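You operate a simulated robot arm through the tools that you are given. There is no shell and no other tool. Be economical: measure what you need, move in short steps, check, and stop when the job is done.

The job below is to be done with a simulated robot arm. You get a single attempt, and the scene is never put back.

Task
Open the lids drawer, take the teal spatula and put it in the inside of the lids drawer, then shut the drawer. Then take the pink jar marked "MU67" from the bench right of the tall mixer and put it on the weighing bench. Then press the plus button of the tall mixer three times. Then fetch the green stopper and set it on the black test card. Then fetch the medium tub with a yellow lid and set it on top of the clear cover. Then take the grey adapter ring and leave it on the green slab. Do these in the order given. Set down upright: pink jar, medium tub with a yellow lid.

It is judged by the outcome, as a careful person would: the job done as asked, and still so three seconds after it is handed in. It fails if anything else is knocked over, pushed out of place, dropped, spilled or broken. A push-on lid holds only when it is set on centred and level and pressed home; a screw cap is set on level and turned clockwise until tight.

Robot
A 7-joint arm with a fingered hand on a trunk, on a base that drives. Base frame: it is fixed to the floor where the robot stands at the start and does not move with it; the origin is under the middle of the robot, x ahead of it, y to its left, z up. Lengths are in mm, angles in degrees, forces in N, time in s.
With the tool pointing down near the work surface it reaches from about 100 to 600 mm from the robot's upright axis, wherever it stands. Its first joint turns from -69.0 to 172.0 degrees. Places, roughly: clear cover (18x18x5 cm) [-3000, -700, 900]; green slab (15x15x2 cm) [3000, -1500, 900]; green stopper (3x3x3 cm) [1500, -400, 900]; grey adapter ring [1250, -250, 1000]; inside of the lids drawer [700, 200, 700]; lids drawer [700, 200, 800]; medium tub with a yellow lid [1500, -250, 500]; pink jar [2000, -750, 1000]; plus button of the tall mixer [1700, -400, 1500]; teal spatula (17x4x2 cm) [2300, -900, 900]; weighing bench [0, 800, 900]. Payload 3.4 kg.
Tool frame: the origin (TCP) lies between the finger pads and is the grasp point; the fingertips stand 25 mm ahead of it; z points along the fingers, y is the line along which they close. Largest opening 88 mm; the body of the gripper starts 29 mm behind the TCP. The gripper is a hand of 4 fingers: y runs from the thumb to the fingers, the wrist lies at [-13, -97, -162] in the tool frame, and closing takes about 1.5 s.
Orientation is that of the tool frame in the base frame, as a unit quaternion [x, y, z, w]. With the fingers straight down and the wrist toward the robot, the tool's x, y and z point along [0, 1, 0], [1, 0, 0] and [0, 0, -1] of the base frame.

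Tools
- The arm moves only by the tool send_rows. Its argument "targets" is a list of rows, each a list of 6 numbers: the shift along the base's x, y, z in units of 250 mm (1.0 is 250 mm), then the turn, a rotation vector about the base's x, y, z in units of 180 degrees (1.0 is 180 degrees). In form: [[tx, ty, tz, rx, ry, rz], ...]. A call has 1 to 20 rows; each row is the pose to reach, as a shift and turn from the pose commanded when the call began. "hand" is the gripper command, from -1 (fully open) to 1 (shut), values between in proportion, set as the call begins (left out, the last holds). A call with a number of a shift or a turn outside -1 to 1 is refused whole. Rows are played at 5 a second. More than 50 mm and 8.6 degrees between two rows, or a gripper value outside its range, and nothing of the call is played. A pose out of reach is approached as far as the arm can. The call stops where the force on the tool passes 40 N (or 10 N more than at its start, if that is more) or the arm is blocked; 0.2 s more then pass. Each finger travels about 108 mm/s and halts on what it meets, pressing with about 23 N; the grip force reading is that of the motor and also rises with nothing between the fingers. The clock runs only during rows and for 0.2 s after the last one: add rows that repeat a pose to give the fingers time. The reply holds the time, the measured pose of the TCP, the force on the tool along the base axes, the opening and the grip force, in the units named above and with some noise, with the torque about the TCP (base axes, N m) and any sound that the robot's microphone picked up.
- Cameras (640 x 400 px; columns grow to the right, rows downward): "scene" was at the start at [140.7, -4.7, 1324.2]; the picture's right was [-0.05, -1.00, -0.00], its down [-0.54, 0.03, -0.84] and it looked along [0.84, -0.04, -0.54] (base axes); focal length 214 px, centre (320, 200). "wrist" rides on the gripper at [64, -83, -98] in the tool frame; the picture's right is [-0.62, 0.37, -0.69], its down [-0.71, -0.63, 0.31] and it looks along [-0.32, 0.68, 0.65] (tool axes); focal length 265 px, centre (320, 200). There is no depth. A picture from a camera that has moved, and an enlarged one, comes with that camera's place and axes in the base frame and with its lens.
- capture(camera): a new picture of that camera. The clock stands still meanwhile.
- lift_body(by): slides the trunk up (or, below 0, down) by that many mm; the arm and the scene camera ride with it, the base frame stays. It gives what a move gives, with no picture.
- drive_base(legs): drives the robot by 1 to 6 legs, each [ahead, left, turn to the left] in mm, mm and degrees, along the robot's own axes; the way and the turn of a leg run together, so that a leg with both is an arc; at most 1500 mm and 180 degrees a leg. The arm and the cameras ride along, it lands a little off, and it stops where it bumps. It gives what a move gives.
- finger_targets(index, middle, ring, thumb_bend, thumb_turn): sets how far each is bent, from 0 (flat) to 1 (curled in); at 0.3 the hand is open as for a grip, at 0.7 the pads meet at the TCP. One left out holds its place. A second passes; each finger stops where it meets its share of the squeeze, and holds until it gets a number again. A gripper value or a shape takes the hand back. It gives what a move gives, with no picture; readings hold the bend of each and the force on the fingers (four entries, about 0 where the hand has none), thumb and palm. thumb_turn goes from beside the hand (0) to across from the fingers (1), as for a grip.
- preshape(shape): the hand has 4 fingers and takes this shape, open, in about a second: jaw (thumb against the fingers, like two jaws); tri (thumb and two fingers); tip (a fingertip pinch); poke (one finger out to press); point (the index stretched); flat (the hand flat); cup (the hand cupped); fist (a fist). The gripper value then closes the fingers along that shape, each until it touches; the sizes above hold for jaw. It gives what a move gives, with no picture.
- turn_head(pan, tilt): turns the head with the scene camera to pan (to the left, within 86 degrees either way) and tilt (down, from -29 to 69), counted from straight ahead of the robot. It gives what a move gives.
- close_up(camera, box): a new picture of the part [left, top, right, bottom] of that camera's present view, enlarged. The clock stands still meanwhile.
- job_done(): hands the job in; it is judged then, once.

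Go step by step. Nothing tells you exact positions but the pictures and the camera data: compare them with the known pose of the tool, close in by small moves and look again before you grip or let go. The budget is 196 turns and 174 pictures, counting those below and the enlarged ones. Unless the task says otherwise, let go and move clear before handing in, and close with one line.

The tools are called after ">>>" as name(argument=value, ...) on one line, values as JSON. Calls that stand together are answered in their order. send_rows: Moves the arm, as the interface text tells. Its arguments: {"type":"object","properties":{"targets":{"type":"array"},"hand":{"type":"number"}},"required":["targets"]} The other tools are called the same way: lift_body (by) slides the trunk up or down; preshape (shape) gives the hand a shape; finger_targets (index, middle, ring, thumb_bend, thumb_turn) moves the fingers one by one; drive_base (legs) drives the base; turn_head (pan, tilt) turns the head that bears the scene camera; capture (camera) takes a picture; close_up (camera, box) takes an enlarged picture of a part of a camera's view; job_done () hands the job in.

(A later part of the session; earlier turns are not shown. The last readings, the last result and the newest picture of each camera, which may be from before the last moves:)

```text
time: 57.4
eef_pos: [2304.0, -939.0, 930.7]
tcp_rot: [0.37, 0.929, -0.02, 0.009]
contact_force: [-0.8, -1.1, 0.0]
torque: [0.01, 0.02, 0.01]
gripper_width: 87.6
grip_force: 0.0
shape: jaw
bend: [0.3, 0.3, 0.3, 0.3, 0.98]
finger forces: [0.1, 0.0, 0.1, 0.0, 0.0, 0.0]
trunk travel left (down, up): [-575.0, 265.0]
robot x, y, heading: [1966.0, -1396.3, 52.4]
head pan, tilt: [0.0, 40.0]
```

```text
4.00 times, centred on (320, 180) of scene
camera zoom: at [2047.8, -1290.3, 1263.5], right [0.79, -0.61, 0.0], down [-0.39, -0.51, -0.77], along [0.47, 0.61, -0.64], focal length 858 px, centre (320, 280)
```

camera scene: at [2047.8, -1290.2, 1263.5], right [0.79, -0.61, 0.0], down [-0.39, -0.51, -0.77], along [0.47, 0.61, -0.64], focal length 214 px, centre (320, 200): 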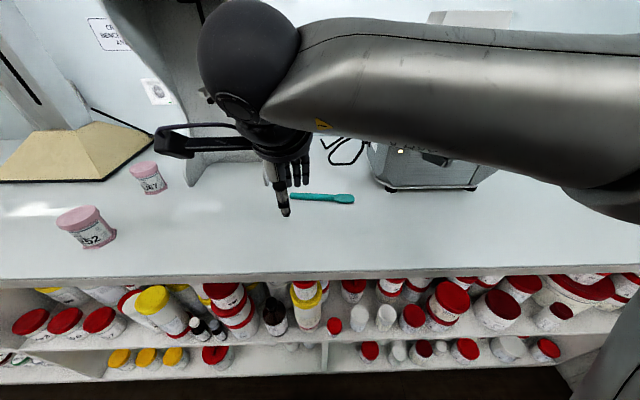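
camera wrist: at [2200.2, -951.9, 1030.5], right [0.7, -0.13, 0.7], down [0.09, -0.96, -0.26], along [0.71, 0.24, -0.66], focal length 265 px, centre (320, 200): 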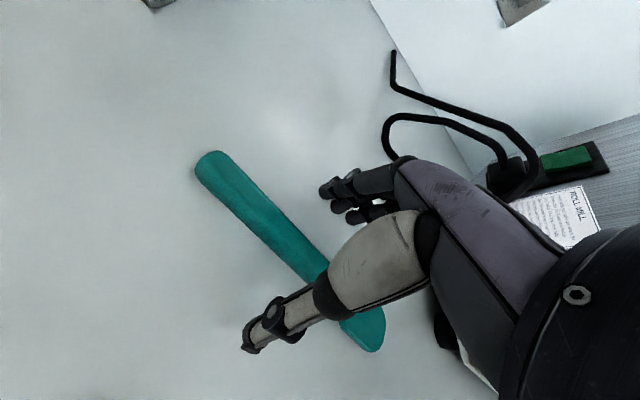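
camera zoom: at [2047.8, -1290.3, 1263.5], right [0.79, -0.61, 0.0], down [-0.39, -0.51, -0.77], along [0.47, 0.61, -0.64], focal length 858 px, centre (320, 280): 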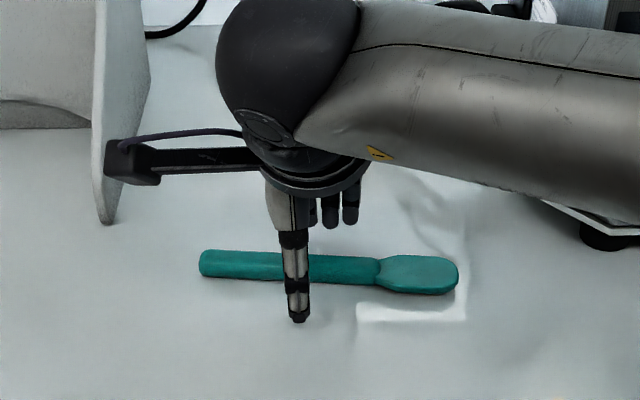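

Straddling the handle nicely. Close.

>>> send_rows(targets=[[0, 0, -0.008, 0, 0, 0], [0, 0, -0.008, 0, 0, 0], [0, 0, -0.008, 0, 0, 0], [0, 0, -0.008, 0, 0, 0], [0, 0, -0.008, 0, 0, 0], [0, 0, -0.008, 0, 0, 0], [0, 0, -0.008, 0, 0, 0], [0, 0, -0.008, 0, 0, 0]], hand=1)

>>> send_rows(targets=[[0, 0, 0.05, 0, 0, 0], [0, 0, 0.12, 0, 0, 0], [0, 0, 0.2, 0, 0, 0], [0, 0, 0.3, 0, 0, 0]])

>>> capture(camera="wrist")

>>> close_up(camera="scene", box=[260, 130, 380, 230])

```text
time: 59.2
eef_pos: [2304.4, -940.3, 929.7]
tcp_rot: [0.37, 0.929, -0.019, 0.009]
contact_force: [0.1, 0.1, -0.2]
torque: [-0.03, 0.02, 0.01]
gripper_width: 12.6
grip_force: 22.7
shape: jaw
bend: [0.72, 0.63, 0.64, 0.74, 1.0]
finger forces: [13.1, 5.7, 2.4, 0.0, 21.2, 0.1]
trunk travel left (down, up): [-575.0, 265.0]
robot x, y, heading: [1965.9, -1397.3, 52.4]
head pan, tilt: [0.0, 40.0]
```

```text
time: 60.2
eef_pos: [2306.2, -939.6, 1004.8]
tcp_rot: [0.371, 0.928, -0.019, 0.01]
contact_force: [-0.3, 0.6, -0.3]
torque: [-0.02, -0.01, -0.02]
gripper_width: 12.9
grip_force: 23.1
shape: jaw
bend: [0.72, 0.63, 0.64, 0.74, 1.0]
finger forces: [13.3, 5.6, 2.5, 0.1, 21.4, 0.0]
trunk travel left (down, up): [-575.0, 265.0]
robot x, y, heading: [1963.7, -1395.6, 52.3]
head pan, tilt: [0.0, 40.0]
```

```text
140 pictures are left
camera wrist: at [2199.9, -952.4, 1103.6], right [0.7, -0.13, 0.7], down [0.09, -0.96, -0.26], along [0.71, 0.24, -0.66], focal length 265 px, centre (320, 200)
```

wrist: 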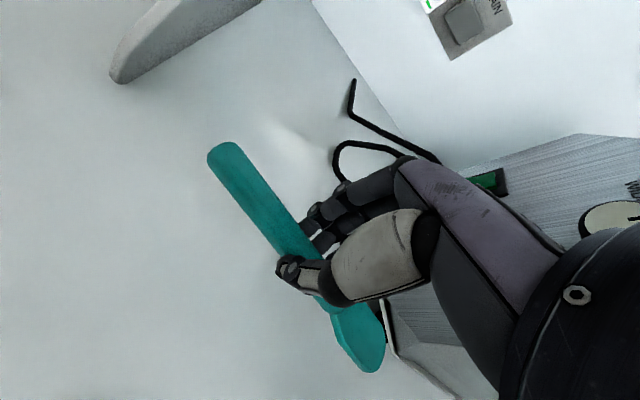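

```text
4.00 times, centred on (320, 180) of scene
camera zoom: at [2047.6, -1290.2, 1263.5], right [0.79, -0.61, 0.0], down [-0.39, -0.51, -0.77], along [0.47, 0.61, -0.64], focal length 858 px, centre (320, 280)
```

zoom: 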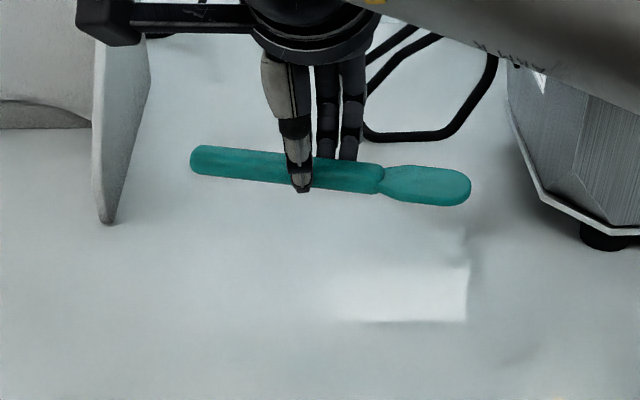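

Spatula is held firmly. Retract, back away from the bench and return to the drawer.

>>> send_rows(targets=[[0, 0, 0.1, 0, 0, 0], [0, 0, 0.2, 0, 0, 0], [-0.1, -0.12, 0.28, 0, 0, 0], [-0.2, -0.25, 0.28, 0, 0, 0], [-0.3, -0.38, 0.28, 0, 0, 0], [-0.4, -0.5, 0.28, 0, 0, 0]])

>>> drive_base(legs=[[-350, 0, 0], [0, 1000, 0], [0, 930, 0]])

>>> turn_head(pan=0, tilt=45)

>>> capture(camera="scene")

>>> capture(camera="wrist")

```text
time: 61.6
eef_pos: [2206.2, -1062.4, 1075.6]
tcp_rot: [0.371, 0.928, -0.019, 0.008]
contact_force: [-0.4, 0.2, -0.8]
torque: [0.0, -0.02, 0.02]
gripper_width: 12.8
grip_force: 23.2
shape: jaw
bend: [0.72, 0.63, 0.65, 0.74, 1.0]
finger forces: [13.4, 5.7, 2.5, 0.0, 21.4, 0.1]
trunk travel left (down, up): [-575.0, 265.0]
robot x, y, heading: [1962.3, -1399.6, 52.7]
head pan, tilt: [0.0, 40.0]
```

```text
time: 73.0
eef_pos: [499.5, -144.2, 1074.7]
tcp_rot: [0.382, 0.924, -0.019, 0.009]
contact_force: [-0.9, 0.5, -0.4]
torque: [0.01, 0.01, 0.05]
gripper_width: 13.1
grip_force: 23.5
shape: jaw
bend: [0.72, 0.63, 0.65, 0.74, 1.0]
finger forces: [13.5, 5.5, 2.5, 0.0, 21.4, 0.0]
trunk travel left (down, up): [-575.0, 265.0]
robot x, y, heading: [251.7, -476.8, 51.1]
head pan, tilt: [0.0, 40.0]
```

```text
time: 73.7
eef_pos: [498.8, -145.3, 1075.3]
tcp_rot: [0.382, 0.924, -0.018, 0.008]
contact_force: [0.6, 0.4, -1.0]
torque: [0.0, 0.02, -0.03]
gripper_width: 12.9
grip_force: 22.7
shape: jaw
bend: [0.72, 0.63, 0.65, 0.74, 1.0]
finger forces: [13.4, 5.6, 2.4, 0.1, 21.4, 0.1]
trunk travel left (down, up): [-575.0, 265.0]
robot x, y, heading: [248.8, -475.8, 51.0]
head pan, tilt: [0.0, 45.0]
```

```text
138 pictures are left
camera scene: at [334.2, -373.4, 1256.2], right [0.78, -0.63, 0.0], down [-0.44, -0.55, -0.71], along [0.44, 0.55, -0.71], focal length 214 px, centre (320, 200)
```

scene: 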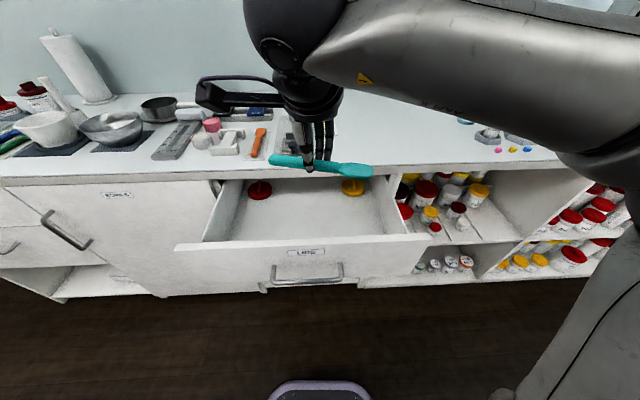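

```text
137 pictures are left
camera wrist: at [394.8, -154.6, 1174.1], right [0.7, -0.15, 0.7], down [0.06, -0.96, -0.26], along [0.71, 0.23, -0.66], focal length 265 px, centre (320, 200)
```

wrist: 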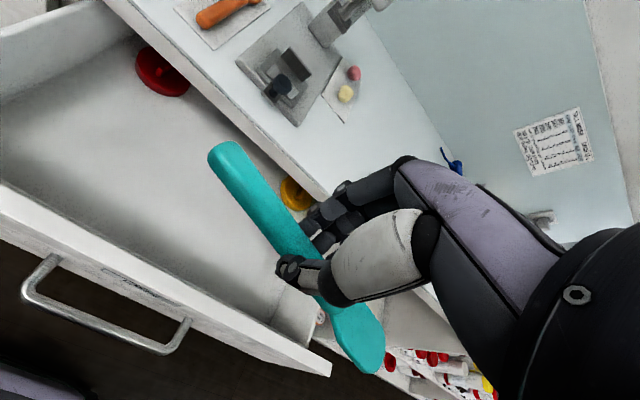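

The drawer (panel top z≈860, interior t 175–405, centre s≈461) is in front. I'll move over its middle, tilt the hand so the wrist stays above the front panel, and start down.

>>> send_rows(targets=[[0.04, 0.09, 0, -0.029, 0.023, 0], [0.09, 0.18, -0.05, -0.058, 0.046, 0], [0.13, 0.27, -0.12, -0.0874, 0.0685, 0], [0.172, 0.364, -0.25, -0.0874, 0.0685, 0], [0.172, 0.364, -0.4, -0.0874, 0.0685, 0], [0.172, 0.364, -0.55, -0.0874, 0.0685, 0], [0.172, 0.364, -0.7, -0.0874, 0.0685, 0]])

>>> capture(camera="scene")

>>> capture(camera="wrist")

```text
time: 75.3
eef_pos: [540.5, -56.3, 899.9]
tcp_rot: [0.373, 0.908, -0.186, -0.04]
contact_force: [0.2, 0.3, -1.2]
torque: [-0.02, 0.01, 0.02]
gripper_width: 12.6
grip_force: 22.9
shape: jaw
bend: [0.72, 0.63, 0.65, 0.74, 1.0]
finger forces: [13.6, 5.4, 2.4, 0.0, 21.3, 0.1]
trunk travel left (down, up): [-575.0, 265.0]
robot x, y, heading: [251.1, -475.7, 51.1]
head pan, tilt: [0.0, 45.0]
```

```text
136 pictures are left
camera scene: at [334.6, -373.2, 1256.2], right [0.78, -0.63, 0.0], down [-0.44, -0.55, -0.71], along [0.44, 0.55, -0.71], focal length 214 px, centre (320, 200)
```

scene: 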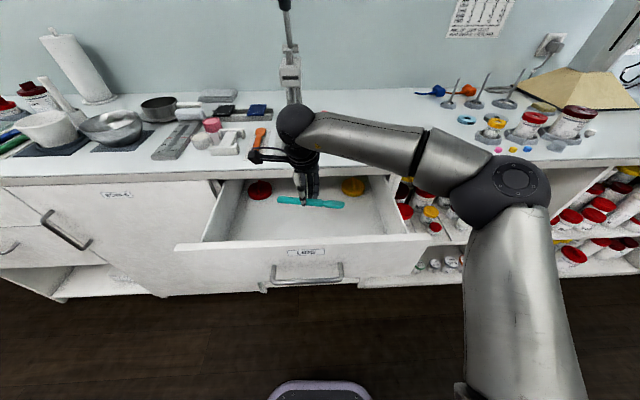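

```text
135 pictures are left
camera wrist: at [459.4, -36.9, 1018.2], right [0.83, 0.03, 0.55], down [0.03, -1.0, 0.0], along [0.55, 0.02, -0.83], focal length 265 px, centre (320, 200)
```

wrist: 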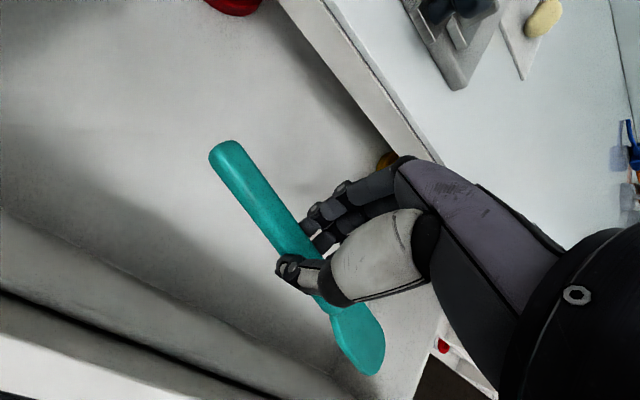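

Good clearance so far; continue down in steps.

>>> send_rows(targets=[[0, 0, -0.1, 0, 0, 0], [0, 0, -0.2, 0, 0, 0], [0, 0, -0.3, 0, 0, 0], [0, 0, -0.4, 0, 0, 0]])

>>> capture(camera="scene")

>>> capture(camera="wrist")

```text
time: 76.3
eef_pos: [543.4, -52.9, 800.5]
tcp_rot: [0.373, 0.908, -0.186, -0.039]
contact_force: [0.1, -0.3, -1.8]
torque: [0.0, 0.01, 0.02]
gripper_width: 12.7
grip_force: 23.2
shape: jaw
bend: [0.72, 0.63, 0.65, 0.74, 1.0]
finger forces: [13.7, 5.5, 2.3, 0.0, 21.5, 0.0]
trunk travel left (down, up): [-575.0, 265.0]
robot x, y, heading: [250.7, -474.6, 51.2]
head pan, tilt: [0.0, 45.0]
```

```text
134 pictures are left
camera scene: at [334.4, -373.1, 1256.2], right [0.78, -0.63, 0.0], down [-0.44, -0.55, -0.71], along [0.44, 0.55, -0.71], focal length 214 px, centre (320, 200)
```

scene: 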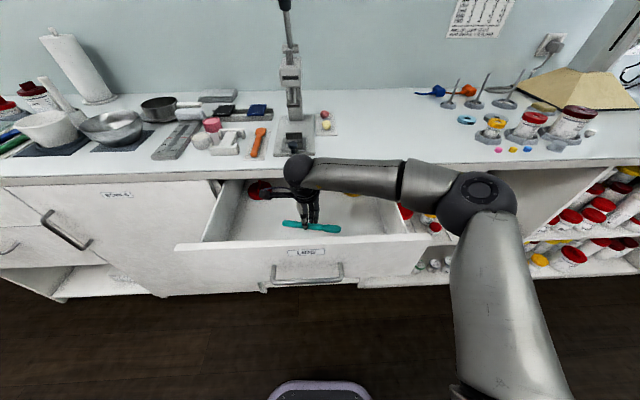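

```text
133 pictures are left
camera wrist: at [461.8, -32.5, 917.8], right [0.83, 0.03, 0.55], down [0.03, -1.0, 0.0], along [0.55, 0.02, -0.83], focal length 265 px, centre (320, 200)
```

wrist: 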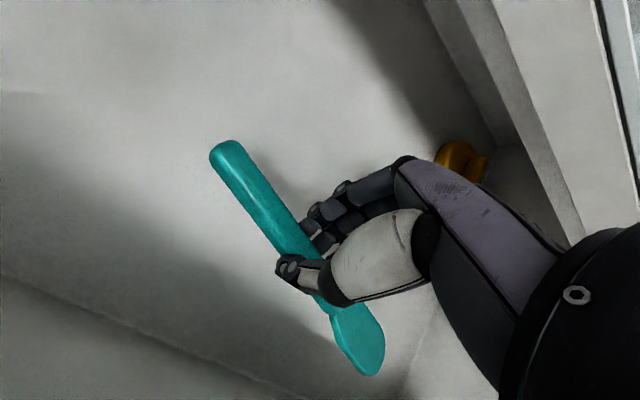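

>>> send_rows(targets=[[0, 0, -0.1, 0, 0, 0], [0, 0, -0.2, 0, 0, 0], [0, 0, -0.22, 0, 0, 0]])

>>> capture(camera="wrist")

>>> close_up(camera="scene", box=[180, 140, 420, 290])

```text
time: 77.1
eef_pos: [541.7, -56.9, 747.4]
tcp_rot: [0.373, 0.909, -0.183, -0.038]
contact_force: [1.3, -0.2, 16.7]
torque: [0.02, 0.0, -0.04]
gripper_width: 13.8
grip_force: 23.2
shape: jaw
bend: [0.73, 0.64, 0.71, 0.74, 1.0]
finger forces: [22.7, 4.6, 2.4, 0.1, 26.9, 0.0]
trunk travel left (down, up): [-575.0, 265.0]
robot x, y, heading: [245.7, -474.2, 51.1]
head pan, tilt: [0.0, 45.0]
```

```text
132 pictures are left
camera wrist: at [459.9, -36.4, 865.2], right [0.83, 0.02, 0.55], down [0.03, -1.0, -0.01], along [0.55, 0.02, -0.83], focal length 265 px, centre (320, 200)
```

wrist: 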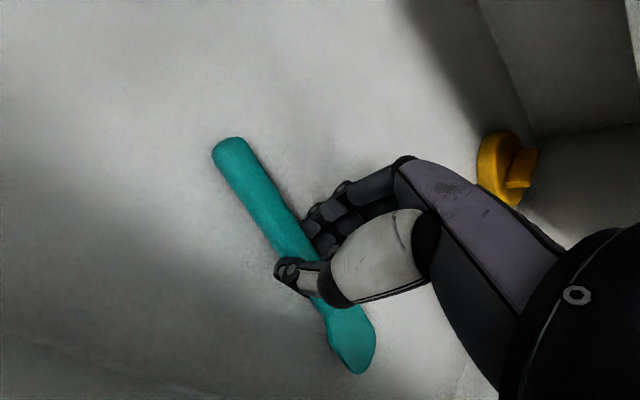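

```text
2.67 times, centred on (300, 215) of scene
camera zoom: at [333.1, -375.8, 1256.9], right [0.78, -0.63, 0.0], down [-0.44, -0.55, -0.71], along [0.44, 0.55, -0.71], focal length 572 px, centre (373, 160)
```

zoom: 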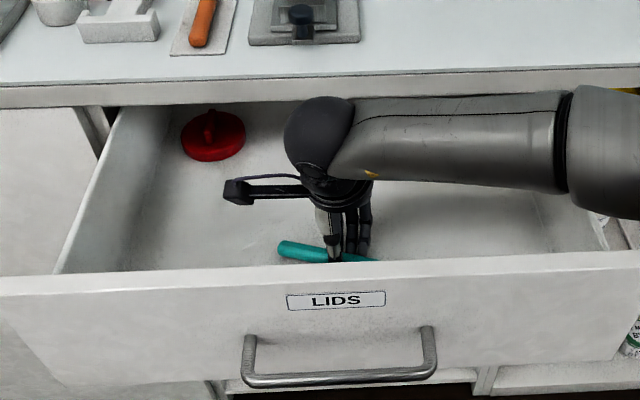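

The spatula touches the drawer floor (16.7 N up). Ease up 2 mm, release, and rise.

>>> send_rows(targets=[[0, 0, 0.01, 0, 0, 0], [0, 0, 0.01, 0, 0, 0]])

>>> send_rows(targets=[[0, 0, 0, 0, 0, 0], [0, 0, 0, 0, 0, 0], [0, 0, 0, 0, 0, 0], [0, 0, 0, 0, 0, 0]], hand=-0.1)

>>> send_rows(targets=[[0, 0, 0.05, 0, 0, 0], [0, 0, 0.15, 0, 0, 0], [0, 0, 0.3, 0, 0, 0], [0, 0, 0.45, 0, 0, 0], [0, 0, 0.6, 0, 0, 0], [0, 0, 0.75, 0, 0, 0], [0, 0, 0.9, 0, 0, 0]])

>>> capture(camera="scene")

>>> capture(camera="wrist")

```text
time: 77.7
eef_pos: [541.3, -57.6, 748.0]
tcp_rot: [0.372, 0.909, -0.185, -0.038]
contact_force: [-0.5, 0.0, 11.1]
torque: [0.08, 0.08, -0.02]
gripper_width: 13.8
grip_force: 22.8
shape: jaw
bend: [0.73, 0.64, 0.68, 0.74, 1.0]
finger forces: [18.3, 4.9, 2.7, 0.2, 25.9, 0.0]
trunk travel left (down, up): [-575.0, 265.0]
robot x, y, heading: [245.8, -473.6, 51.2]
head pan, tilt: [0.0, 45.0]
```

```text
time: 78.7
eef_pos: [541.5, -56.6, 750.2]
tcp_rot: [0.373, 0.909, -0.183, -0.039]
contact_force: [-3.3, 3.1, 25.7]
torque: [0.32, -0.09, 0.0]
gripper_width: 42.8
grip_force: 0.0
shape: jaw
bend: [0.76, 0.47, 0.4, 0.67, 1.0]
finger forces: [16.6, 6.0, 3.1, 0.1, 0.0, 0.0]
trunk travel left (down, up): [-575.0, 265.0]
robot x, y, heading: [247.9, -473.9, 51.4]
head pan, tilt: [0.0, 45.0]
```

```text
time: 80.3
eef_pos: [545.2, -55.8, 974.7]
tcp_rot: [0.373, 0.908, -0.186, -0.039]
contact_force: [-0.3, 0.0, 0.4]
torque: [0.01, 0.03, -0.01]
gripper_width: 48.1
grip_force: 0.1
shape: jaw
bend: [0.74, 0.43, 0.39, 0.67, 1.0]
finger forces: [0.0, 0.0, 0.1, 0.0, 0.0, 0.0]
trunk travel left (down, up): [-575.0, 265.0]
robot x, y, heading: [248.4, -478.5, 51.3]
head pan, tilt: [0.0, 45.0]
```

```text
130 pictures are left
camera scene: at [333.8, -373.6, 1256.2], right [0.78, -0.63, 0.0], down [-0.44, -0.55, -0.71], along [0.44, 0.55, -0.71], focal length 214 px, centre (320, 200)
```

scene: 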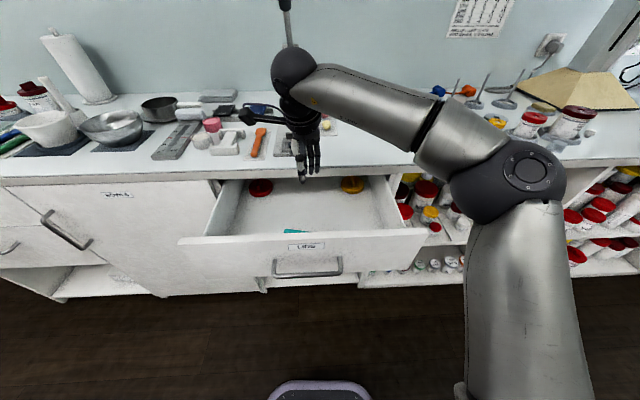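

```text
129 pictures are left
camera wrist: at [463.0, -35.6, 1093.2], right [0.83, 0.03, 0.55], down [0.03, -1.0, 0.0], along [0.55, 0.02, -0.83], focal length 265 px, centre (320, 200)
```

wrist: 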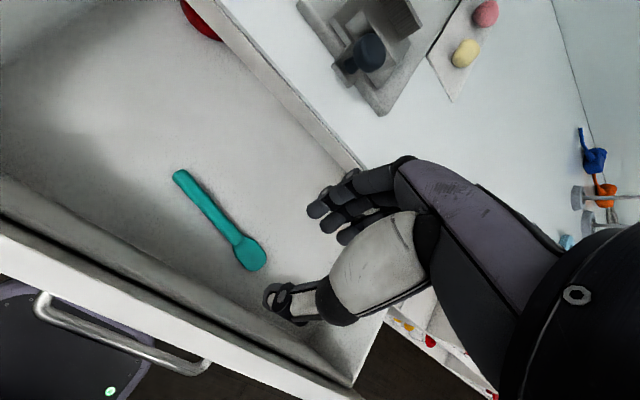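

The spatula lies in the drawer. Back away with the hand high, close the fingers and level the hand, then push the drawer shut.

>>> drive_base(legs=[[-240, 0, 1.3]])

>>> send_rows(targets=[[0, 0, -0.03, 0.0364, -0.0286, 0], [0, 0, -0.06, 0.0728, -0.0572, 0], [0, 0, -0.1, 0.1092, -0.0858, 0], [0, 0, -0.14, 0.1456, -0.1144, 0], [0, 0, -0.18, 0.182, -0.143, 0], [0, 0, -0.22, 0.2184, -0.1716, 0], [0, 0, -0.27, 0.2548, -0.2002, 0], [0, 0, -0.32, 0.2912, -0.2288, 0], [0, 0, -0.38, 0.3276, -0.2574, 0], [0, 0, -0.44, 0.364, -0.286, 0], [0, 0, -0.52, 0.4004, -0.3146, 0], [0, 0, -0.6, 0.4368, -0.3432, 0]], hand=1)

>>> capture(camera="scene")

>>> capture(camera="wrist")

```text
time: 82.1
eef_pos: [383.5, -241.6, 975.7]
tcp_rot: [0.362, 0.913, -0.186, -0.037]
contact_force: [0.3, 0.2, 0.0]
torque: [0.01, -0.03, 0.0]
gripper_width: 47.9
grip_force: 0.0
shape: jaw
bend: [0.74, 0.43, 0.39, 0.67, 1.0]
finger forces: [0.0, 0.0, 0.1, 0.0, 0.0, 0.1]
trunk travel left (down, up): [-575.0, 265.0]
robot x, y, heading: [100.9, -670.1, 52.3]
head pan, tilt: [0.0, 45.0]
```

```text
time: 84.7
eef_pos: [384.1, -239.1, 825.0]
tcp_rot: [0.298, 0.716, 0.602, 0.189]
contact_force: [0.6, 0.1, 0.4]
torque: [0.0, 0.0, 0.03]
gripper_width: 0.0
grip_force: 23.0
shape: jaw
bend: [0.7, 0.7, 0.7, 0.39, 1.0]
finger forces: [0.0, 0.1, 0.0, 0.0, 0.0, 0.0]
trunk travel left (down, up): [-575.0, 265.0]
robot x, y, heading: [100.1, -668.6, 52.1]
head pan, tilt: [0.0, 45.0]
```

```text
128 pictures are left
camera scene: at [179.7, -562.5, 1256.3], right [0.79, -0.61, 0.0], down [-0.43, -0.56, -0.71], along [0.43, 0.56, -0.71], focal length 214 px, centre (320, 200)
```

scene: 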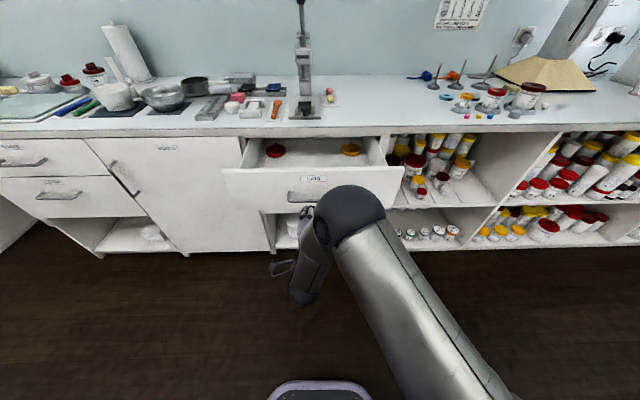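

```text
127 pictures are left
camera wrist: at [256.7, -279.2, 768.8], right [0.1, -0.89, 0.44], down [0.6, -0.3, -0.74], along [0.79, 0.34, 0.51], focal length 265 px, centre (320, 200)
```

wrist: 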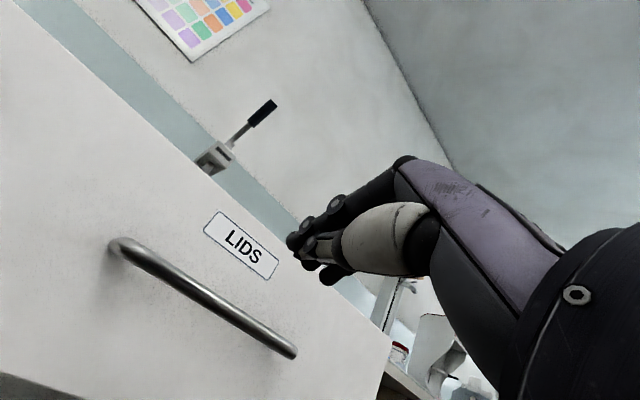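

Hand is level in front of the panel, above the bar. Drive forward to push the drawer in.

>>> drive_base(legs=[[200, 0, 0], [100, 0, 0]])

>>> capture(camera="wrist")

>>> capture(camera="scene")

```text
time: 87.1
eef_pos: [570.8, 5.4, 824.4]
tcp_rot: [0.298, 0.717, 0.601, 0.189]
contact_force: [0.6, 0.6, -0.9]
torque: [0.02, 0.0, 0.01]
gripper_width: 0.0
grip_force: 23.6
shape: jaw
bend: [0.7, 0.7, 0.7, 0.39, 1.0]
finger forces: [0.0, 0.0, 0.1, 0.1, 0.0, 0.0]
trunk travel left (down, up): [-575.0, 265.0]
robot x, y, heading: [288.0, -423.1, 52.5]
head pan, tilt: [0.0, 45.0]
```

```text
126 pictures are left
camera wrist: at [443.7, -34.9, 768.5], right [0.1, -0.89, 0.45], down [0.6, -0.3, -0.74], along [0.79, 0.34, 0.5], focal length 265 px, centre (320, 200)
```

wrist: 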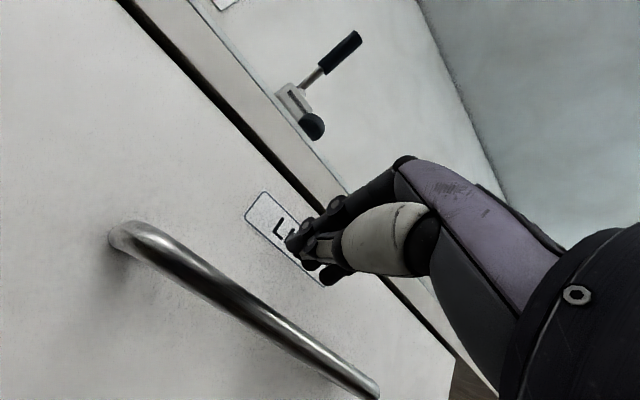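

```text
125 pictures are left
camera scene: at [368.3, -318.3, 1256.0], right [0.79, -0.61, 0.0], down [-0.43, -0.56, -0.71], along [0.43, 0.56, -0.71], focal length 214 px, centre (320, 200)
```

scene: 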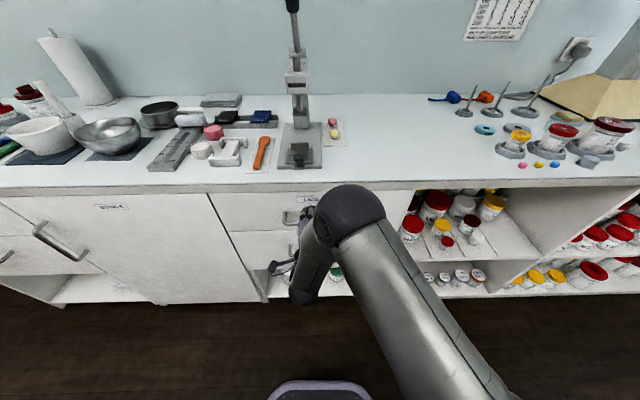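

Almost shut; push the last ~30 mm with the arm.

>>> send_rows(targets=[[0.02, 0.026, 0, 0, 0, 0], [0.04, 0.052, 0, 0, 0, 0], [0.06, 0.078, 0, 0, 0, 0], [0.07, 0.09, 0, 0, 0, 0], [0.08, 0.103, 0, 0, 0, 0], [0.09, 0.116, 0, 0, 0, 0], [0.1, 0.129, 0, 0, 0, 0]])

>>> capture(camera="wrist")

>>> close_up(camera="scene", box=[200, 150, 440, 300])

```text
time: 88.1
eef_pos: [582.8, 20.9, 826.0]
tcp_rot: [0.297, 0.717, 0.602, 0.188]
contact_force: [-11.9, -22.3, 6.3]
torque: [-0.04, -0.01, 0.01]
gripper_width: 0.0
grip_force: 23.3
shape: jaw
bend: [0.7, 0.7, 0.7, 0.39, 1.0]
finger forces: [33.8, 0.0, 0.0, 0.0, 0.1, 0.1]
trunk travel left (down, up): [-575.0, 265.0]
robot x, y, heading: [284.4, -424.8, 52.3]
head pan, tilt: [0.0, 45.0]
stopped in row 5: the force on the tool passed its limit (the readings are from after the stop); the commanded pose is now the measured one
```

```text
124 pictures are left
camera wrist: at [455.9, -18.4, 770.7], right [0.1, -0.89, 0.45], down [0.6, -0.3, -0.74], along [0.79, 0.35, 0.51], focal length 265 px, centre (320, 200)
```

wrist: 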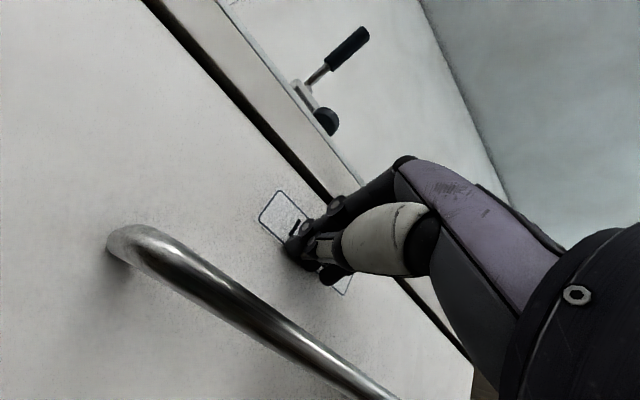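

```text
2.67 times, centred on (320, 225) of scene
camera zoom: at [363.8, -326.5, 1257.1], right [0.79, -0.61, 0.0], down [-0.43, -0.56, -0.71], along [0.43, 0.56, -0.7], focal length 572 px, centre (320, 133)
```

zoom: 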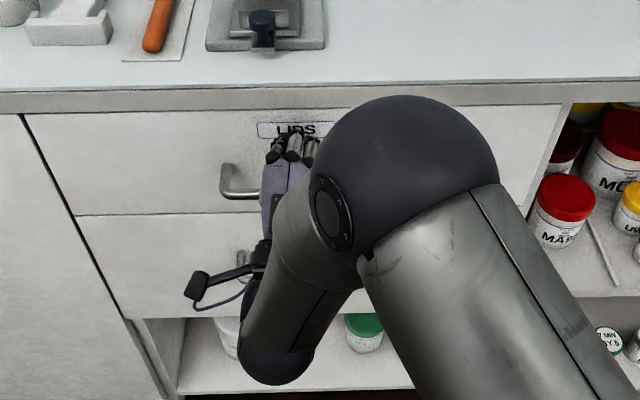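

Drawer is shut. Back off, re-point the hand down, raise, and go to the pink jars.

>>> drive_base(legs=[[-280, 0, 0]])

>>> send_rows(targets=[[0, 0, 0.03, -0.0351, 0.0272, 0], [0, 0, 0.06, -0.0702, 0.0545, 0], [0, 0, 0.1, -0.1053, 0.0817, 0], [0, 0, 0.15, -0.1404, 0.109, 0], [0, 0, 0.2, -0.1755, 0.1362, 0], [0, 0, 0.25, -0.2106, 0.1635, 0], [0, 0, 0.3, -0.2457, 0.1907, 0], [0, 0, 0.35, -0.2808, 0.218, 0], [0, 0, 0.4, -0.3159, 0.2452, 0], [0, 0, 0.45, -0.351, 0.2725, 0], [0, 0, 0.6, -0.351, 0.2725, 0]], hand=-1)

>>> lift_body(by=150)

>>> capture(camera="scene")

>>> drive_base(legs=[[0, -1435, -1]])

>>> capture(camera="scene")

>>> capture(camera="wrist")

```text
time: 90.1
eef_pos: [418.2, -191.6, 822.7]
tcp_rot: [0.297, 0.718, 0.6, 0.188]
contact_force: [0.0, -0.1, 0.3]
torque: [-0.01, -0.02, -0.01]
gripper_width: 0.0
grip_force: 23.2
shape: jaw
bend: [0.7, 0.7, 0.7, 0.39, 1.0]
finger forces: [0.1, 0.0, 0.1, 0.0, 0.0, 0.0]
trunk travel left (down, up): [-575.0, 265.0]
robot x, y, heading: [119.0, -642.5, 52.7]
head pan, tilt: [0.0, 45.0]
```

```text
time: 92.5
eef_pos: [419.4, -191.8, 975.0]
tcp_rot: [0.369, 0.929, -0.023, 0.01]
contact_force: [0.3, 0.5, 0.0]
torque: [0.0, -0.02, 0.02]
gripper_width: 87.8
grip_force: 0.1
shape: jaw
bend: [0.3, 0.3, 0.3, 0.3, 0.98]
finger forces: [0.0, 0.0, 0.0, 0.0, 0.0, 0.0]
trunk travel left (down, up): [-575.0, 265.0]
robot x, y, heading: [118.8, -641.2, 52.7]
head pan, tilt: [0.0, 45.0]
```

```text
time: 94.2
eef_pos: [418.5, -190.2, 1123.6]
tcp_rot: [0.368, 0.929, -0.022, 0.011]
contact_force: [0.6, -0.4, -0.6]
torque: [-0.03, -0.01, 0.02]
gripper_width: 87.8
grip_force: 0.1
shape: jaw
bend: [0.3, 0.3, 0.3, 0.3, 0.98]
finger forces: [0.0, 0.0, 0.0, 0.1, 0.0, 0.1]
trunk travel left (down, up): [-725.0, 115.0]
robot x, y, heading: [116.3, -642.8, 52.6]
head pan, tilt: [0.0, 45.0]
```

```text
122 pictures are left
camera scene: at [199.9, -538.4, 1406.2], right [0.8, -0.61, 0.0], down [-0.43, -0.56, -0.71], along [0.43, 0.56, -0.71], focal length 214 px, centre (320, 200)
```

scene: 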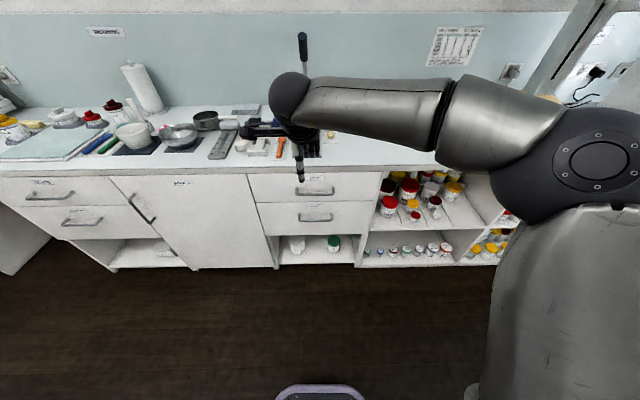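

```text
time: 101.2
eef_pos: [1541.6, -1079.0, 1124.4]
tcp_rot: [0.386, 0.922, -0.023, 0.01]
contact_force: [0.3, 1.0, -0.4]
torque: [-0.03, 0.06, -0.02]
gripper_width: 87.9
grip_force: 0.0
shape: jaw
bend: [0.3, 0.3, 0.3, 0.3, 0.98]
finger forces: [0.0, 0.1, 0.0, 0.0, 0.1, 0.0]
trunk travel left (down, up): [-725.0, 115.0]
robot x, y, heading: [1223.2, -1519.1, 50.4]
head pan, tilt: [0.0, 45.0]
```

```text
121 pictures are left
camera scene: at [1309.7, -1419.0, 1406.2], right [0.77, -0.64, 0.0], down [-0.45, -0.55, -0.71], along [0.45, 0.55, -0.71], focal length 214 px, centre (320, 200)
```

scene: 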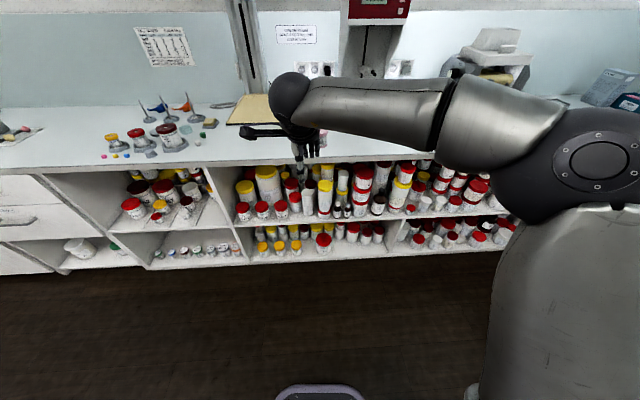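

```text
120 pictures are left
camera wrist: at [1436.3, -1087.8, 1223.0], right [0.7, -0.15, 0.7], down [0.05, -0.96, -0.26], along [0.72, 0.22, -0.66], focal length 265 px, centre (320, 200)
```

wrist: 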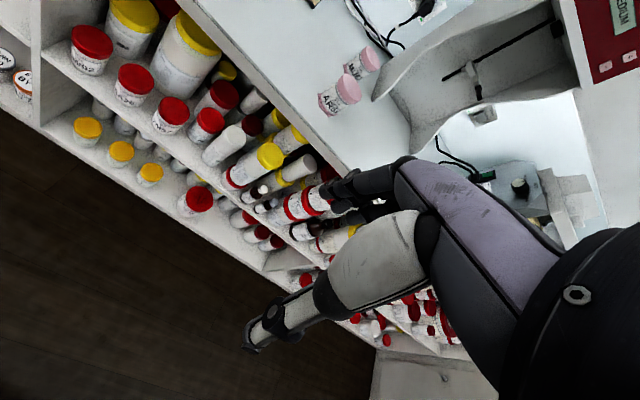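

Both pink jars are visible. Move up to the bench there.

>>> drive_base(legs=[[0, 0, 2], [400, 0, 0]])

>>> capture(camera="scene")

>>> capture(camera="wrist")

```text
time: 104.1
eef_pos: [1764.8, -753.6, 1123.8]
tcp_rot: [0.368, 0.929, -0.022, 0.011]
contact_force: [0.9, 0.6, -0.7]
torque: [0.03, 0.01, -0.03]
gripper_width: 87.9
grip_force: 0.1
shape: jaw
bend: [0.3, 0.3, 0.3, 0.3, 0.98]
finger forces: [0.1, 0.1, 0.0, 0.0, 0.0, 0.0]
trunk travel left (down, up): [-725.0, 115.0]
robot x, y, heading: [1464.1, -1205.3, 52.5]
head pan, tilt: [0.0, 45.0]
```

```text
119 pictures are left
camera scene: at [1545.9, -1101.4, 1406.1], right [0.8, -0.61, 0.0], down [-0.43, -0.56, -0.71], along [0.43, 0.56, -0.71], focal length 214 px, centre (320, 200)
```

scene: 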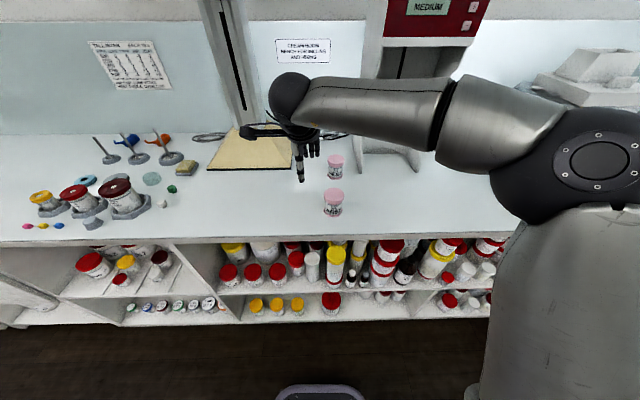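

```text
118 pictures are left
camera wrist: at [1659.7, -765.6, 1222.9], right [0.7, -0.12, 0.7], down [0.09, -0.96, -0.26], along [0.71, 0.24, -0.66], focal length 265 px, centre (320, 200)
```

wrist: 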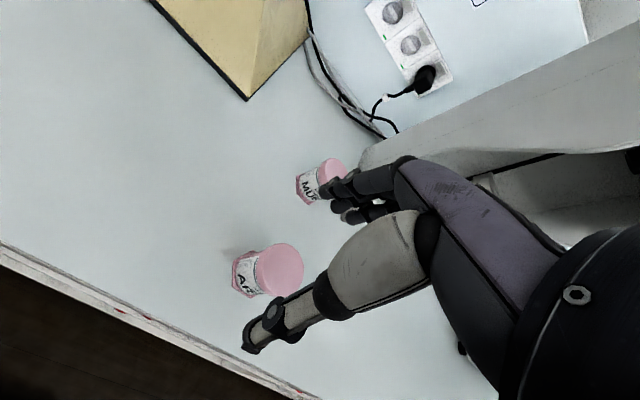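

The rear jar reads "MU…"; its position is about (1990, -616), top z≈955. Move closer.

>>> drive_base(legs=[[0, -58, 0], [200, 0, 0]])

>>> capture(camera="wrist")

>>> capture(camera="scene")

```text
time: 106.2
eef_pos: [1934.5, -629.3, 1123.8]
tcp_rot: [0.37, 0.929, -0.022, 0.011]
contact_force: [-0.3, 0.4, 0.3]
torque: [0.0, 0.0, -0.02]
gripper_width: 87.7
grip_force: 0.1
shape: jaw
bend: [0.3, 0.3, 0.3, 0.3, 0.98]
finger forces: [0.0, 0.1, 0.0, 0.0, 0.0, 0.1]
trunk travel left (down, up): [-725.0, 115.0]
robot x, y, heading: [1634.6, -1081.1, 52.5]
head pan, tilt: [0.0, 45.0]
```

```text
117 pictures are left
camera wrist: at [1829.5, -641.8, 1222.9], right [0.7, -0.12, 0.7], down [0.09, -0.96, -0.26], along [0.71, 0.24, -0.66], focal length 265 px, centre (320, 200)
```

wrist: 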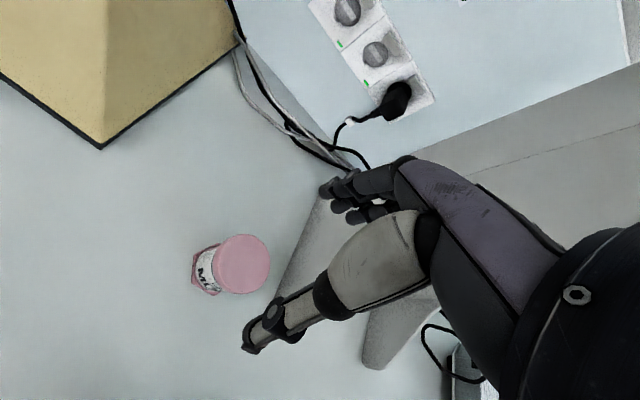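

```text
116 pictures are left
camera scene: at [1714.6, -977.3, 1406.1], right [0.79, -0.61, 0.0], down [-0.43, -0.56, -0.71], along [0.43, 0.56, -0.71], focal length 214 px, centre (320, 200)
```

scene: 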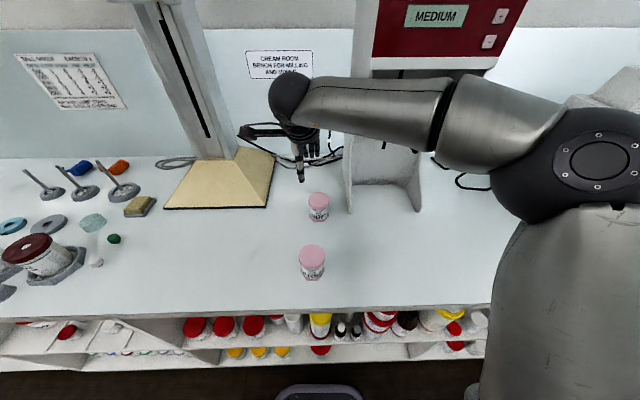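

Move above the jar at z≈1040 and check alignment.

>>> send_rows(targets=[[0.07, 0.015, -0.08, 0, 0, 0.011], [0.14, 0.03, -0.16, 0, 0, 0.022], [0.206, 0.036, -0.25, 0, 0, 0.033], [0.206, 0.036, -0.335, 0, 0, 0.033], [0.206, 0.036, -0.335, 0, 0, 0.033]])

>>> capture(camera="wrist")

>>> close_up(camera="scene", box=[240, 130, 400, 230])

```text
time: 107.5
eef_pos: [1987.5, -622.0, 1037.9]
tcp_rot: [0.321, 0.947, -0.02, 0.013]
contact_force: [0.2, -0.5, -0.5]
torque: [0.0, 0.0, -0.01]
gripper_width: 87.8
grip_force: 0.1
shape: jaw
bend: [0.3, 0.3, 0.3, 0.3, 0.98]
finger forces: [0.0, 0.0, 0.0, 0.0, 0.0, 0.0]
trunk travel left (down, up): [-725.0, 115.0]
robot x, y, heading: [1631.9, -1080.7, 52.7]
head pan, tilt: [0.0, 45.0]
```

```text
115 pictures are left
camera wrist: at [1883.8, -644.3, 1137.2], right [0.71, -0.05, 0.7], down [0.19, -0.95, -0.26], along [0.68, 0.31, -0.66], focal length 265 px, centre (320, 200)
```

wrist: 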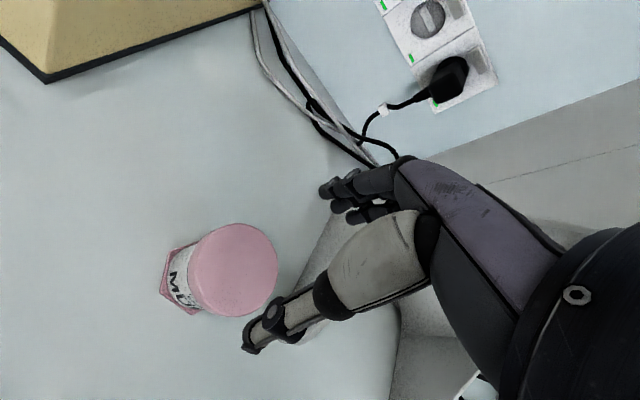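

```text
4.00 times, centred on (320, 180) of scene
camera zoom: at [1714.4, -978.1, 1406.2], right [0.79, -0.61, 0.0], down [-0.43, -0.56, -0.71], along [0.43, 0.56, -0.71], focal length 858 px, centre (320, 280)
```

zoom: 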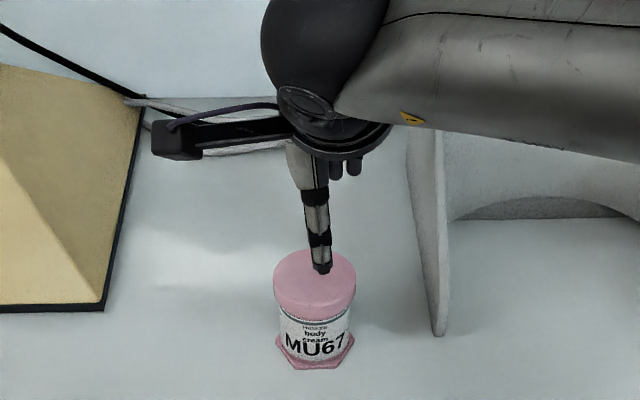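

Label MU67 confirmed; jar axis ≈ (1981, -624), top z≈964. Descend to TCP z≈946.

>>> send_rows(targets=[[-0.012, -0.006, -0.08, 0, 0, 0], [-0.024, -0.012, -0.18, 0, 0, 0], [-0.024, -0.012, -0.28, 0, 0, 0], [-0.024, -0.012, -0.365, 0, 0, 0], [-0.024, -0.012, -0.365, 0, 0, 0]])

>>> capture(camera="wrist")

>>> close_up(camera="scene", box=[240, 130, 400, 230])

```text
time: 108.7
eef_pos: [1980.7, -624.7, 950.6]
tcp_rot: [0.322, 0.947, -0.02, 0.013]
contact_force: [0.2, -0.7, 5.5]
torque: [-0.07, 0.08, 0.0]
gripper_width: 88.1
grip_force: 0.1
shape: jaw
bend: [0.3, 0.3, 0.3, 0.29, 0.98]
finger forces: [1.3, 0.0, 0.0, 0.0, 3.9, 0.1]
trunk travel left (down, up): [-725.0, 115.0]
robot x, y, heading: [1629.3, -1081.4, 52.3]
head pan, tilt: [0.0, 45.0]
```

```text
113 pictures are left
camera wrist: at [1877.6, -648.1, 1049.5], right [0.71, -0.05, 0.7], down [0.19, -0.95, -0.26], along [0.68, 0.31, -0.66], focal length 265 px, centre (320, 200)
```

wrist: 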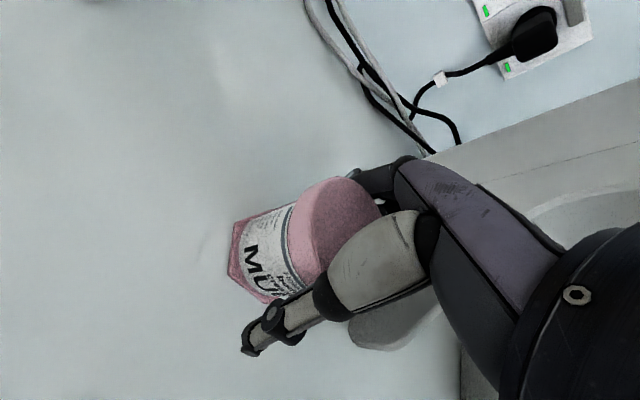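

```text
4.00 times, centred on (320, 180) of scene
camera zoom: at [1713.8, -978.2, 1406.3], right [0.79, -0.61, 0.0], down [-0.43, -0.56, -0.71], along [0.43, 0.56, -0.71], focal length 858 px, centre (320, 280)
```

zoom: 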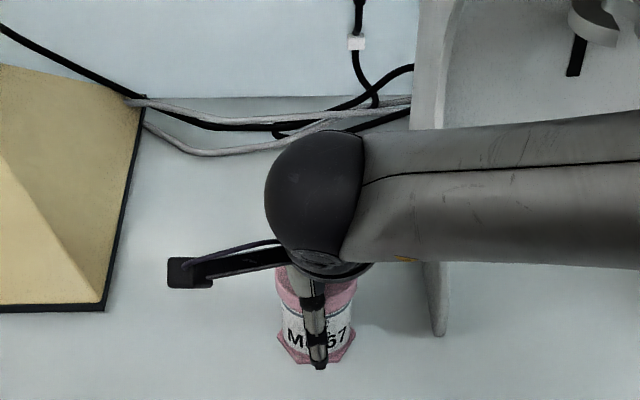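

Light contact with the lid. Lift 2 mm and grip.

>>> send_rows(targets=[[0, 0, 0.012, 0, 0, 0], [0, 0, 0.012, 0, 0, 0], [0, 0, 0.012, 0, 0, 0], [0, 0, 0.012, 0, 0, 0], [0, 0, 0.012, 0, 0, 0], [0, 0, 0.012, 0, 0, 0], [0, 0, 0.012, 0, 0, 0], [0, 0, 0.012, 0, 0, 0]], hand=1)

>>> send_rows(targets=[[0, 0, 0.06, 0, 0, 0], [0, 0, 0.14, 0, 0, 0], [0, 0, 0.25, 0, 0, 0]])

>>> capture(camera="wrist")

>>> close_up(camera="scene", box=[240, 130, 400, 230])

```text
time: 110.5
eef_pos: [1981.5, -626.1, 953.6]
tcp_rot: [0.321, 0.947, -0.021, 0.012]
contact_force: [1.4, 1.2, 2.1]
torque: [0.09, -0.13, 0.0]
gripper_width: 41.8
grip_force: 23.4
shape: jaw
bend: [0.74, 0.53, 0.55, 0.65, 0.99]
finger forces: [10.6, 14.0, 0.1, 0.1, 26.4, 0.1]
trunk travel left (down, up): [-725.0, 115.0]
robot x, y, heading: [1632.9, -1079.2, 52.7]
head pan, tilt: [0.0, 45.0]
```

```text
time: 111.2
eef_pos: [1980.9, -626.6, 1013.7]
tcp_rot: [0.32, 0.947, -0.022, 0.012]
contact_force: [0.0, 0.3, -0.5]
torque: [-0.01, -0.01, -0.02]
gripper_width: 41.3
grip_force: 22.9
shape: jaw
bend: [0.74, 0.54, 0.55, 0.65, 0.99]
finger forces: [10.3, 13.0, 0.0, 0.1, 25.6, 0.0]
trunk travel left (down, up): [-725.0, 115.0]
robot x, y, heading: [1632.8, -1080.0, 52.5]
head pan, tilt: [0.0, 45.0]
```

```text
111 pictures are left
camera wrist: at [1877.3, -648.4, 1113.0], right [0.71, -0.05, 0.7], down [0.19, -0.95, -0.26], along [0.68, 0.31, -0.66], focal length 265 px, centre (320, 200)
```

wrist: 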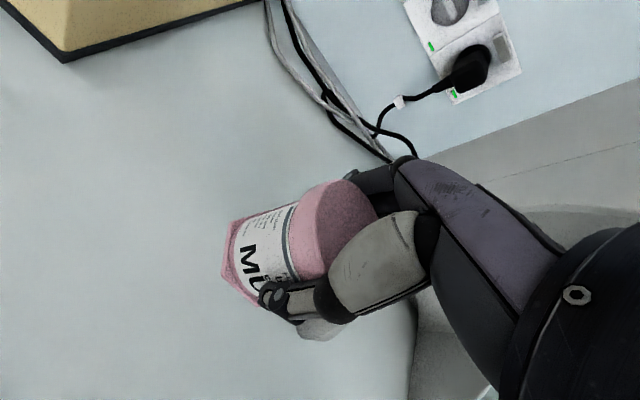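

```text
4.00 times, centred on (320, 180) of scene
camera zoom: at [1714.1, -978.1, 1406.2], right [0.79, -0.61, 0.0], down [-0.43, -0.56, -0.71], along [0.43, 0.56, -0.71], focal length 858 px, centre (320, 280)
```

zoom: 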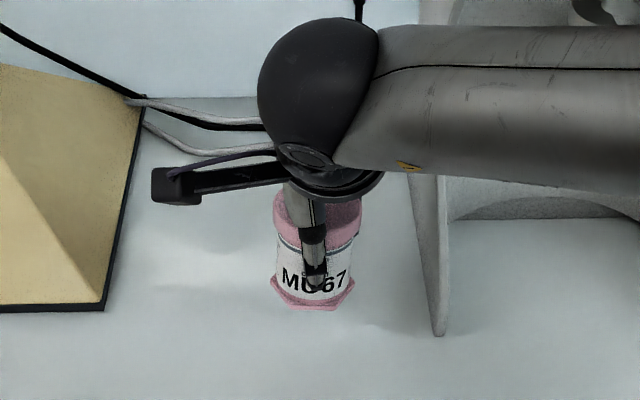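

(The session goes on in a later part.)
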